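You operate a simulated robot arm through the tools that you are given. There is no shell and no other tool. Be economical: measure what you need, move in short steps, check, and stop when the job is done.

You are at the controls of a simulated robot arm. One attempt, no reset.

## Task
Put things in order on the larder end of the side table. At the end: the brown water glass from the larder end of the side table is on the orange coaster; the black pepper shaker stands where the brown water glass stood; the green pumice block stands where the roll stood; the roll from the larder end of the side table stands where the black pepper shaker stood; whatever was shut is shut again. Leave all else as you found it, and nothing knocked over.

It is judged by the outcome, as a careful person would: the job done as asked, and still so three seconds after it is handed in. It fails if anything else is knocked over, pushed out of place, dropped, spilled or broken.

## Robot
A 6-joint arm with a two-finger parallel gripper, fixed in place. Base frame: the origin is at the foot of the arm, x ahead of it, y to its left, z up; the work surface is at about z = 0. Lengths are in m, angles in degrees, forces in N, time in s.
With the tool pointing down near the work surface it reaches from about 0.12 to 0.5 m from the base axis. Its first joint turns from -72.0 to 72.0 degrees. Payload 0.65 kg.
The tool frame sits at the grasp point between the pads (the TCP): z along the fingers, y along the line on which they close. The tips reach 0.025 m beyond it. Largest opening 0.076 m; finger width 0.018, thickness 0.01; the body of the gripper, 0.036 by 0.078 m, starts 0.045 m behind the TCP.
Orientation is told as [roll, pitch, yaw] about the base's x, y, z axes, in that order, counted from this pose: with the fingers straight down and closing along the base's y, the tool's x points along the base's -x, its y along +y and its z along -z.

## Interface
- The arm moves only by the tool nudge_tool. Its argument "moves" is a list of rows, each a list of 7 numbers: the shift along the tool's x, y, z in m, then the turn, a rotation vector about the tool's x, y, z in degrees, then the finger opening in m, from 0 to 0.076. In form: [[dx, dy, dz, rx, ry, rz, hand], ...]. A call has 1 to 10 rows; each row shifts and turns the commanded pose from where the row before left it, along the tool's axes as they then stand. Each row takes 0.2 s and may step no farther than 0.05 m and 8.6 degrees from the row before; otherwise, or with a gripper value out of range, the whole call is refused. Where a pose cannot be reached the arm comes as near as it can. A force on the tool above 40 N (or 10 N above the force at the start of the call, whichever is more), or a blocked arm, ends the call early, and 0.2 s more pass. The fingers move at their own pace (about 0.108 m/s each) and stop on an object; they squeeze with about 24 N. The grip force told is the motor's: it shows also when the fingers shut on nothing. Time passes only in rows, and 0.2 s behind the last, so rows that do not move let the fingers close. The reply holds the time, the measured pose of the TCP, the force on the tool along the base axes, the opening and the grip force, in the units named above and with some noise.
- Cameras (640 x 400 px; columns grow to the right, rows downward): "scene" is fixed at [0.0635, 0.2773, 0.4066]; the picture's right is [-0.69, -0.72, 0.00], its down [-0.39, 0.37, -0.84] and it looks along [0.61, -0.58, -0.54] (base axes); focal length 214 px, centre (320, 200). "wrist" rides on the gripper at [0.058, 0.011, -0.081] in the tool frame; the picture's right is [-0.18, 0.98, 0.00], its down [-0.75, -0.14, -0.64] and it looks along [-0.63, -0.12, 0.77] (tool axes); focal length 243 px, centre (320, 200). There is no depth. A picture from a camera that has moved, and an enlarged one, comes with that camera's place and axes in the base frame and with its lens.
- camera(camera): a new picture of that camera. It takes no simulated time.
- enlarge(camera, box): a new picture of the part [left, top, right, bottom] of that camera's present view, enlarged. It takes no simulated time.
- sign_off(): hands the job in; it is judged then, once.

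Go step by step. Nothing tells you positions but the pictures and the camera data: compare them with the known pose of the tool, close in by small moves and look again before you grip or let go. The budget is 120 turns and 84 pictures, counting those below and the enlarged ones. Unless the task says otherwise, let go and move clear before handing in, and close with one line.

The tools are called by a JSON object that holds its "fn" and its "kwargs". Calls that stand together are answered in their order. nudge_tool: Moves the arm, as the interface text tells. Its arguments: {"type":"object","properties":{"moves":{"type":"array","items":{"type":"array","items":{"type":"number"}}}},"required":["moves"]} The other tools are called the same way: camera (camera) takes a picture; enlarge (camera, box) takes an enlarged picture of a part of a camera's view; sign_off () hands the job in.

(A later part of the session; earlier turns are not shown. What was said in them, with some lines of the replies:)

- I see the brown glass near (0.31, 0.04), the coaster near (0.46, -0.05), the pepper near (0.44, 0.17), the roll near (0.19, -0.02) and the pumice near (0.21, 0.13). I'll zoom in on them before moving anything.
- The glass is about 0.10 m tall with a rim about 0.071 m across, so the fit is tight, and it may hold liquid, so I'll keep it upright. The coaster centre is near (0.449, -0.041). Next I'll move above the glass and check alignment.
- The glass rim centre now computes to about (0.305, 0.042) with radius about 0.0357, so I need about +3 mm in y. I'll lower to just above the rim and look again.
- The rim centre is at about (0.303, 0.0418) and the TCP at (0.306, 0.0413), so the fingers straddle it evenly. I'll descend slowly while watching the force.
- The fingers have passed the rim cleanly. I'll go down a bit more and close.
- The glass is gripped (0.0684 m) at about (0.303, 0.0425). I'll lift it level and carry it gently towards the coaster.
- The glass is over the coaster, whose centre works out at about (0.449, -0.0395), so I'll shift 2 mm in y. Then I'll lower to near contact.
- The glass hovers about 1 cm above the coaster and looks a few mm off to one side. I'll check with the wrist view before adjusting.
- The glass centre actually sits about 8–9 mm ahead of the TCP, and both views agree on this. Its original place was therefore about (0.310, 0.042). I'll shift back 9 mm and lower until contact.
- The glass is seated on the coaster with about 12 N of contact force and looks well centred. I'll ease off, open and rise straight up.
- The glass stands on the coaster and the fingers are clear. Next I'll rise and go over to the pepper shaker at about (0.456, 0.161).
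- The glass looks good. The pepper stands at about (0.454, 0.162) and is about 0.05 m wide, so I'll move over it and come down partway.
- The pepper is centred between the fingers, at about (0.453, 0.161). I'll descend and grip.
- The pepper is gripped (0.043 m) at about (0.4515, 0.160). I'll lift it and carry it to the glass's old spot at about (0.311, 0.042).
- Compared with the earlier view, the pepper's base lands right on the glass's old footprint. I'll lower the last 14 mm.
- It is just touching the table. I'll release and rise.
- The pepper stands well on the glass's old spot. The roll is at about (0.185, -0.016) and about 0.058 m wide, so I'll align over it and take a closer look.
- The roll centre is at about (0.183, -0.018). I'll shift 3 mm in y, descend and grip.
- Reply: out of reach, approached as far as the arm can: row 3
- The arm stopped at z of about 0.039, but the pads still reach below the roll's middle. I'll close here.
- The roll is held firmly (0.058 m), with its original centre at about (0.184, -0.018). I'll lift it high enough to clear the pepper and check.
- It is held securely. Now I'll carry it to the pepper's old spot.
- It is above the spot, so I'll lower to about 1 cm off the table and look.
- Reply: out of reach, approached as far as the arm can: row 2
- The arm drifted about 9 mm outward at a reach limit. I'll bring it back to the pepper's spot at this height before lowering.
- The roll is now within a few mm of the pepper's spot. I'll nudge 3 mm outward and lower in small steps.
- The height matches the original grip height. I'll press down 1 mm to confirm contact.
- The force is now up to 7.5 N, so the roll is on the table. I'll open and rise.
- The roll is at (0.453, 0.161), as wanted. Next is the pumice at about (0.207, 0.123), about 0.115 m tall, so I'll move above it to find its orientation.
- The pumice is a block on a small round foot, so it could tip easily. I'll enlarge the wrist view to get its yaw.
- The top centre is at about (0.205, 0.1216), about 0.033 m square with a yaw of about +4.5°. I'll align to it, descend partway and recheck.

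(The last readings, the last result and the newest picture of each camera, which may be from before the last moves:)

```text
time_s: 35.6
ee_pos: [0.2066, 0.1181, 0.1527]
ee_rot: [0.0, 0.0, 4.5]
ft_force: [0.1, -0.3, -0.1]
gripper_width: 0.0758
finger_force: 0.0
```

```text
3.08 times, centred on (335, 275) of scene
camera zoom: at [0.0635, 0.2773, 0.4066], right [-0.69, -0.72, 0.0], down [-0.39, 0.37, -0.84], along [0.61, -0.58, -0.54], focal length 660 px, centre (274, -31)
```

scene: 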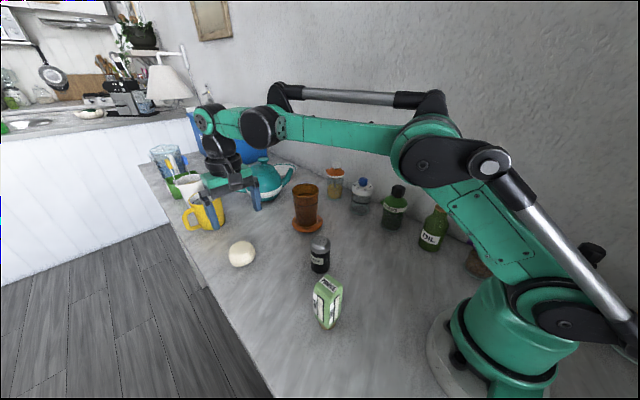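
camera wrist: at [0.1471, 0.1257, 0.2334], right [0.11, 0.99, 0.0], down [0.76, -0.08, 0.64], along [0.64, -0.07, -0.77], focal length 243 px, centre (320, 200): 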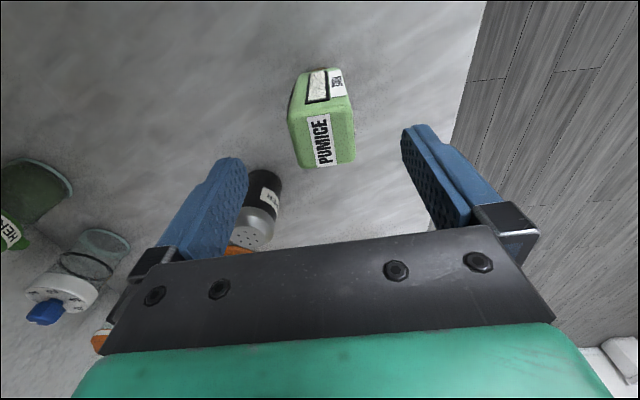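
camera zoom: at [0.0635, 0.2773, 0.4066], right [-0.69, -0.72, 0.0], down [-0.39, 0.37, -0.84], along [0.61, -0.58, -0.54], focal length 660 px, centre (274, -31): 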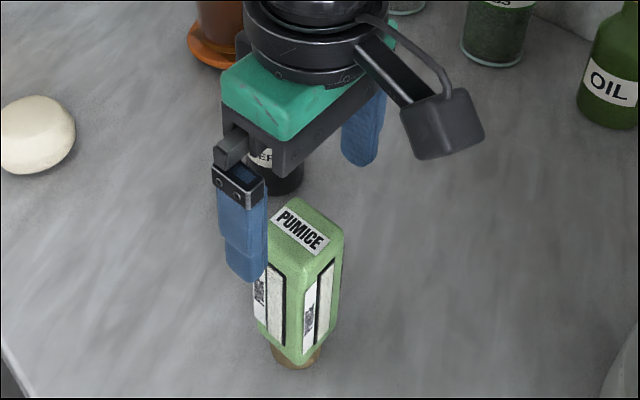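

The block centre reads about (0.203, 0.122). I'll shift by +3.5 mm in y and descend alongside it.

{"fn": "nudge_tool", "kwargs": {"moves": [[0.002, 0.0038, 0.015, 0, 0, 0, 0.076], [0, 0, 0.025, 0, 0, 0, 0.076], [0, 0, 0.02, 0, 0, 0, 0.076], [0, 0, 0, 0, 0, 0, 0.076]]}}

{"fn": "camera", "kwargs": {"camera": "wrist"}}

{"fn": "enlarge", "kwargs": {"camera": "scene", "box": [270, 210, 400, 340]}}

```text
time_s: 36.6
ee_pos: [0.2034, 0.1233, 0.0924]
ee_rot: [0.1, 0.0, 4.4]
ft_force: [0.1, 0.4, 0.0]
gripper_width: 0.0761
finger_force: 0.0
```

```text
40 pictures are left
camera wrist: at [0.1437, 0.1289, 0.1723], right [0.11, 0.99, 0.0], down [0.76, -0.08, 0.64], along [0.64, -0.07, -0.77], focal length 243 px, centre (320, 200)
```

wrist: 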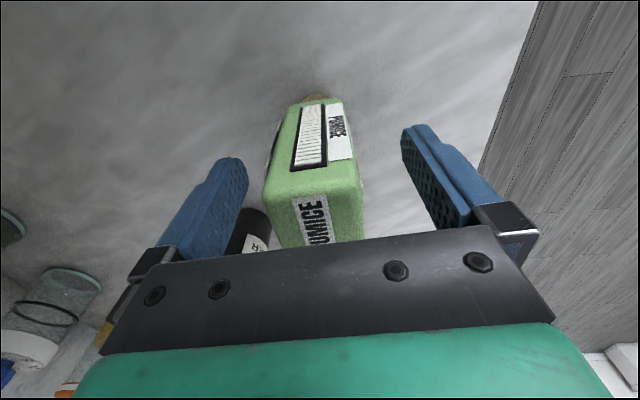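

```text
3.08 times, centred on (335, 275) of scene
camera zoom: at [0.0635, 0.2773, 0.4066], right [-0.69, -0.72, 0.0], down [-0.39, 0.37, -0.84], along [0.61, -0.58, -0.54], focal length 660 px, centre (274, -31)
```

zoom: 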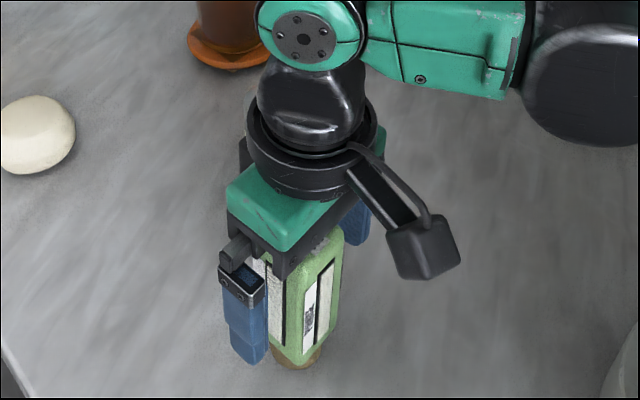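

The fingers straddle the block evenly. I'll make a small trim, lower 8 mm and close.

{"fn": "nudge_tool", "kwargs": {"moves": [[0, -0.0012, 0.008, 0, 0, 0, 0.076], [0, 0, 0, 0, 0, 0, 0.06], [0, 0, 0, 0, 0, 0, 0.045], [0, 0, 0, 0, 0, 0, 0.035], [0, 0, 0, 0, 0, 0, 0.025], [0, 0, 0, 0, 0, 0, 0.025]]}}

{"fn": "camera", "kwargs": {"camera": "wrist"}}

{"fn": "enlarge", "kwargs": {"camera": "scene", "box": [270, 210, 400, 340]}}

```text
time_s: 38.0
ee_pos: [0.2027, 0.1215, 0.084]
ee_rot: [0.0, 0.0, 4.5]
ft_force: [-0.2, -0.2, -1.2]
gripper_width: 0.0358
finger_force: 24.2
```

```text
38 pictures are left
camera wrist: at [0.1433, 0.1279, 0.1647], right [0.11, 0.99, 0.0], down [0.76, -0.08, 0.64], along [0.64, -0.07, -0.77], focal length 243 px, centre (320, 200)
```

wrist: 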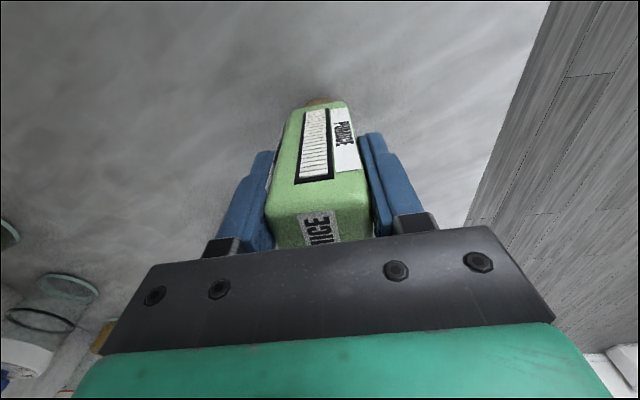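

```text
3.08 times, centred on (335, 275) of scene
camera zoom: at [0.0635, 0.2773, 0.4066], right [-0.69, -0.72, 0.0], down [-0.39, 0.37, -0.84], along [0.61, -0.58, -0.54], focal length 660 px, centre (274, -31)
```

zoom: 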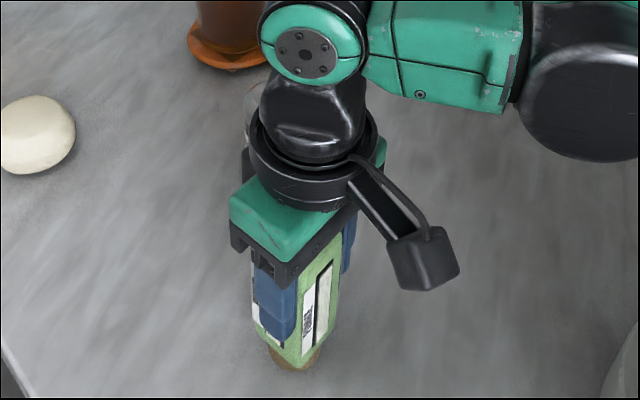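

The pumice is gripped at 0.036 m. I'll lift it and carry it to the roll's old spot at about (0.184, -0.018).

{"fn": "nudge_tool", "kwargs": {"moves": [[0, 0, -0.01, 0, 0, 0, 0.025], [0, 0, -0.02, 0, 0, 0, 0.025], [0, 0, -0.02, 0, 0, 0, 0.025], [0.0059, -0.0275, 0, 0, 0, 0, 0.025], [0.0059, -0.0275, 0, 0, 0, 0, 0.025], [0.0059, -0.0275, 0, 0, 0, 0, 0.025], [0.0059, -0.0275, 0, 0, 0, 0, 0.025], [0.0059, -0.0276, 0, 0, 0, 0, 0.025], [0, 0, 0, 0, 0, 0, 0.025]]}}

{"fn": "enlarge", "kwargs": {"camera": "scene", "box": [210, 190, 430, 340]}}

{"fn": "camera", "kwargs": {"camera": "wrist"}}

```text
time_s: 40.0
ee_pos: [0.1833, -0.0186, 0.1353]
ee_rot: [0.0, 0.0, 4.5]
ft_force: [-0.1, -0.2, -1.6]
gripper_width: 0.036
finger_force: 24.2
```

```text
2.67 times, centred on (320, 265) of scene
camera zoom: at [0.0635, 0.2773, 0.4066], right [-0.69, -0.72, 0.0], down [-0.39, 0.37, -0.84], along [0.61, -0.58, -0.54], focal length 572 px, centre (320, 27)
```

zoom: 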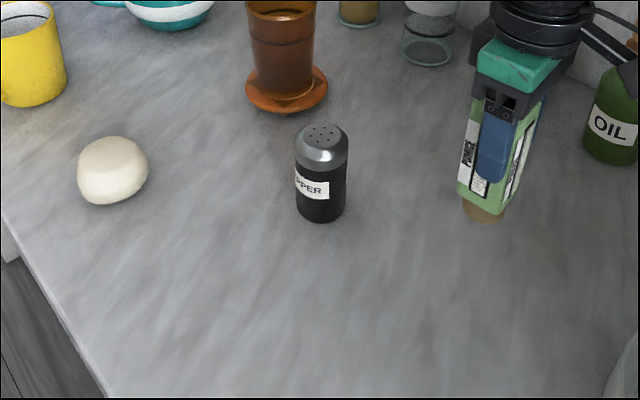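

```text
35 pictures are left
camera wrist: at [0.1244, -0.011, 0.2156], right [0.11, 0.99, 0.0], down [0.76, -0.08, 0.64], along [0.64, -0.07, -0.77], focal length 243 px, centre (320, 200)
```

wrist: 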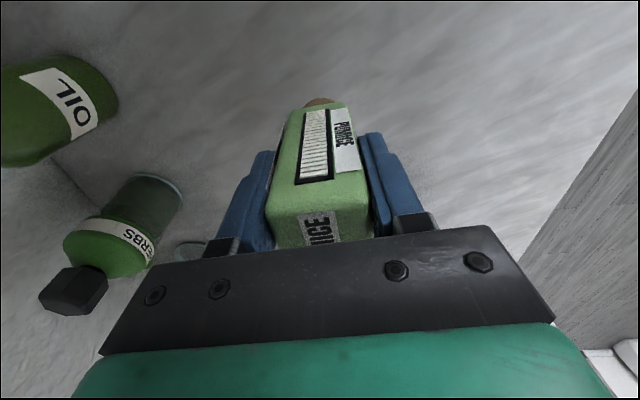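

It is in position over the roll's old spot. I'll lower to just above the table.

{"fn": "nudge_tool", "kwargs": {"moves": [[0, 0, 0.02, 0, 0, 0, 0.025], [0, 0, 0.02, 0, 0, 0, 0.025], [0, 0, 0.008, 0, 0, 0, 0.025], [0, 0, 0, 0, 0, 0, 0.025]]}}

{"fn": "enlarge", "kwargs": {"camera": "scene", "box": [210, 190, 430, 340]}}

```text
time_s: 41.0
ee_pos: [0.1831, -0.017, 0.088]
ee_rot: [0.0, -0.1, 4.5]
ft_force: [-0.2, -0.6, -2.2]
gripper_width: 0.0357
finger_force: 24.1
```

```text
2.67 times, centred on (320, 265) of scene
camera zoom: at [0.0635, 0.2773, 0.4066], right [-0.69, -0.72, 0.0], down [-0.39, 0.37, -0.84], along [0.61, -0.58, -0.54], focal length 572 px, centre (320, 27)
```

zoom: 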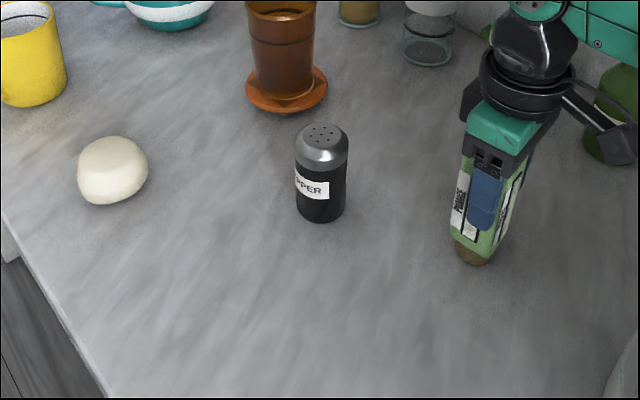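

The foot is nearly down and matches the roll's footprint. I'll do the final few mm.

{"fn": "nudge_tool", "kwargs": {"moves": [[0, -0.001, 0.0025, 0, 0, 0, 0.025], [0, 0, 0.001, 0, 0, 0, 0.025], [0, 0, 0, 0, 0, 0, 0.025]]}}

```text
time_s: 41.8
ee_pos: [0.1826, -0.0181, 0.085]
ee_rot: [0.0, 0.0, 4.4]
ft_force: [-3.3, 2.3, 19.3]
gripper_width: 0.0359
finger_force: 23.5
```

There is firm contact at 19 N. I'll ease up slightly and check the force.

{"fn": "nudge_tool", "kwargs": {"moves": [[0, 0, -0.0006, 0, 0, 0, 0.025], [0, 0, 0, 0, 0, 0, 0.025]]}}

```text
time_s: 42.4
ee_pos: [0.1838, -0.0206, 0.0857]
ee_rot: [0.0, 0.0, 4.5]
ft_force: [-0.2, -0.5, -0.7]
gripper_width: 0.0358
finger_force: 24.2
```

{"fn": "nudge_tool", "kwargs": {"moves": [[0, 0, 0.0003, 0, 0, 0, 0.025], [0, 0, 0, 0, 0, 0, 0.04], [0, 0, 0, 0, 0, 0, 0.055], [0, 0, 0, 0, 0, 0, 0.07], [0, 0, 0, 0, 0, 0, 0.07]]}}

{"fn": "camera", "kwargs": {"camera": "wrist"}}

{"fn": "enlarge", "kwargs": {"camera": "scene", "box": [210, 190, 430, 340]}}

```text
time_s: 43.6
ee_pos: [0.1841, -0.0197, 0.0843]
ee_rot: [-0.1, 0.0, 4.5]
ft_force: [0.4, 0.1, -0.6]
gripper_width: 0.0699
finger_force: 0.0
```

```text
33 pictures are left
camera wrist: at [0.1242, -0.0122, 0.1648], right [0.11, 0.99, 0.0], down [0.76, -0.08, 0.64], along [0.64, -0.07, -0.77], focal length 243 px, centre (320, 200)
```

wrist: 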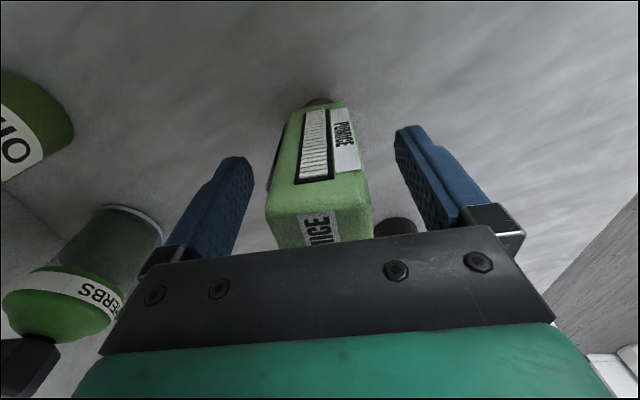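

```text
2.67 times, centred on (320, 265) of scene
camera zoom: at [0.0635, 0.2773, 0.4066], right [-0.69, -0.72, 0.0], down [-0.39, 0.37, -0.84], along [0.61, -0.58, -0.54], focal length 572 px, centre (320, 27)
```

zoom: 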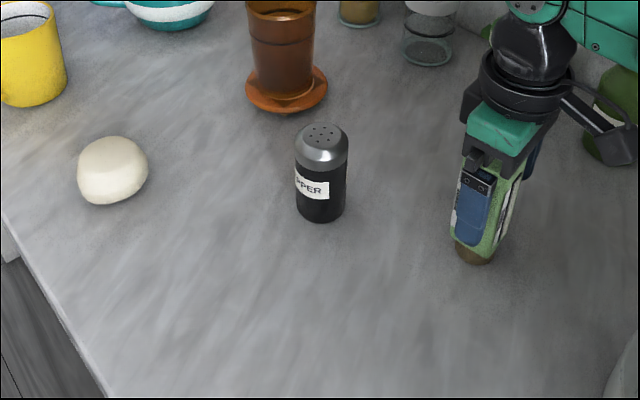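

The pumice stands upright and is released. I'll rise straight up and then back off to take a final look.

{"fn": "nudge_tool", "kwargs": {"moves": [[0, 0, -0.02, 0, 0, 0, 0.076], [0, 0, -0.03, 0, 0, 0, 0.076], [0, 0, -0.04, 0, 0, 0, 0.076], [0, 0, -0.04, 0, 0, 0, 0.076], [-0.03, 0.01, -0.03, 0, 0, 4.5, 0.076], [-0.03, 0.01, -0.03, 0, 0, 0, 0.076], [0, 0, 0, 0, 0, 0, 0.076]]}}

{"fn": "camera", "kwargs": {"camera": "scene"}}

{"fn": "camera", "kwargs": {"camera": "wrist"}}

{"fn": "enlarge", "kwargs": {"camera": "scene", "box": [210, 190, 430, 340]}}

```text
time_s: 45.2
ee_pos: [0.2411, 0.0034, 0.2752]
ee_rot: [-0.1, 0.1, 0.1]
ft_force: [0.3, 0.9, 0.3]
gripper_width: 0.0763
finger_force: 0.0
```

```text
31 pictures are left
```

scene: 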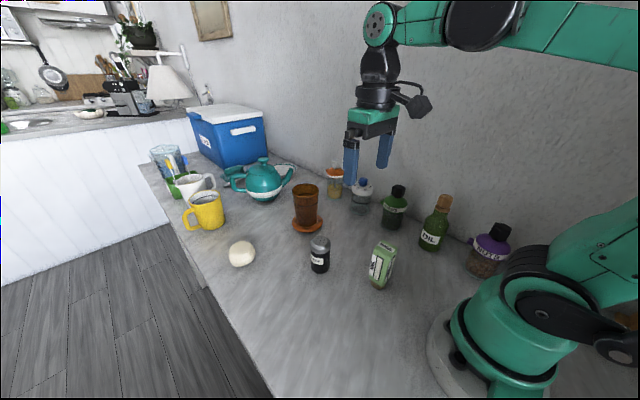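

```text
30 pictures are left
camera wrist: at [0.1824, 0.0146, 0.3561], right [0.18, 0.98, 0.0], down [0.75, -0.14, 0.64], along [0.63, -0.12, -0.77], focal length 243 px, centre (320, 200)
```

wrist: 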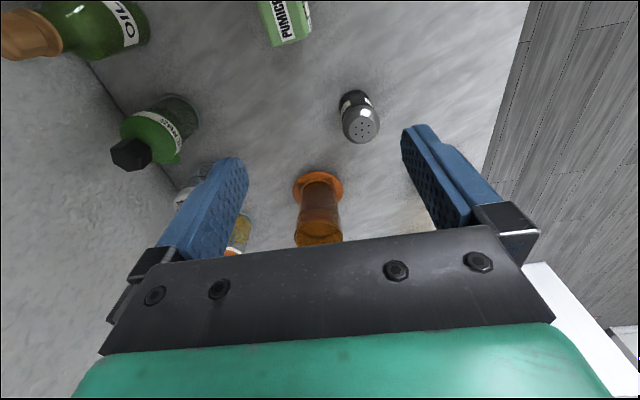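

```text
2.67 times, centred on (320, 265) of scene
camera zoom: at [0.0635, 0.2773, 0.4066], right [-0.69, -0.72, 0.0], down [-0.39, 0.37, -0.84], along [0.61, -0.58, -0.54], focal length 572 px, centre (320, 27)
```

zoom: 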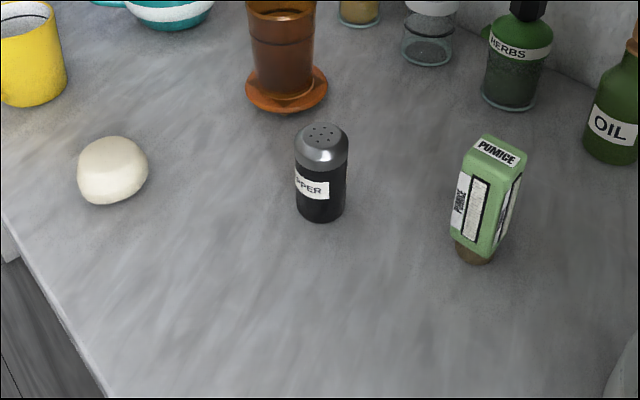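

All four objects are in place and upright, nothing else has moved, nothing was opened, and the arm is clear. I'm handing it in.

{"fn": "sign_off", "kwargs": {}}

```text
The job is handed in.
```

The glass is on the orange coaster, the pepper shaker is where the glass stood, the roll is where the pepper stood, and the pumice is where the roll stood.
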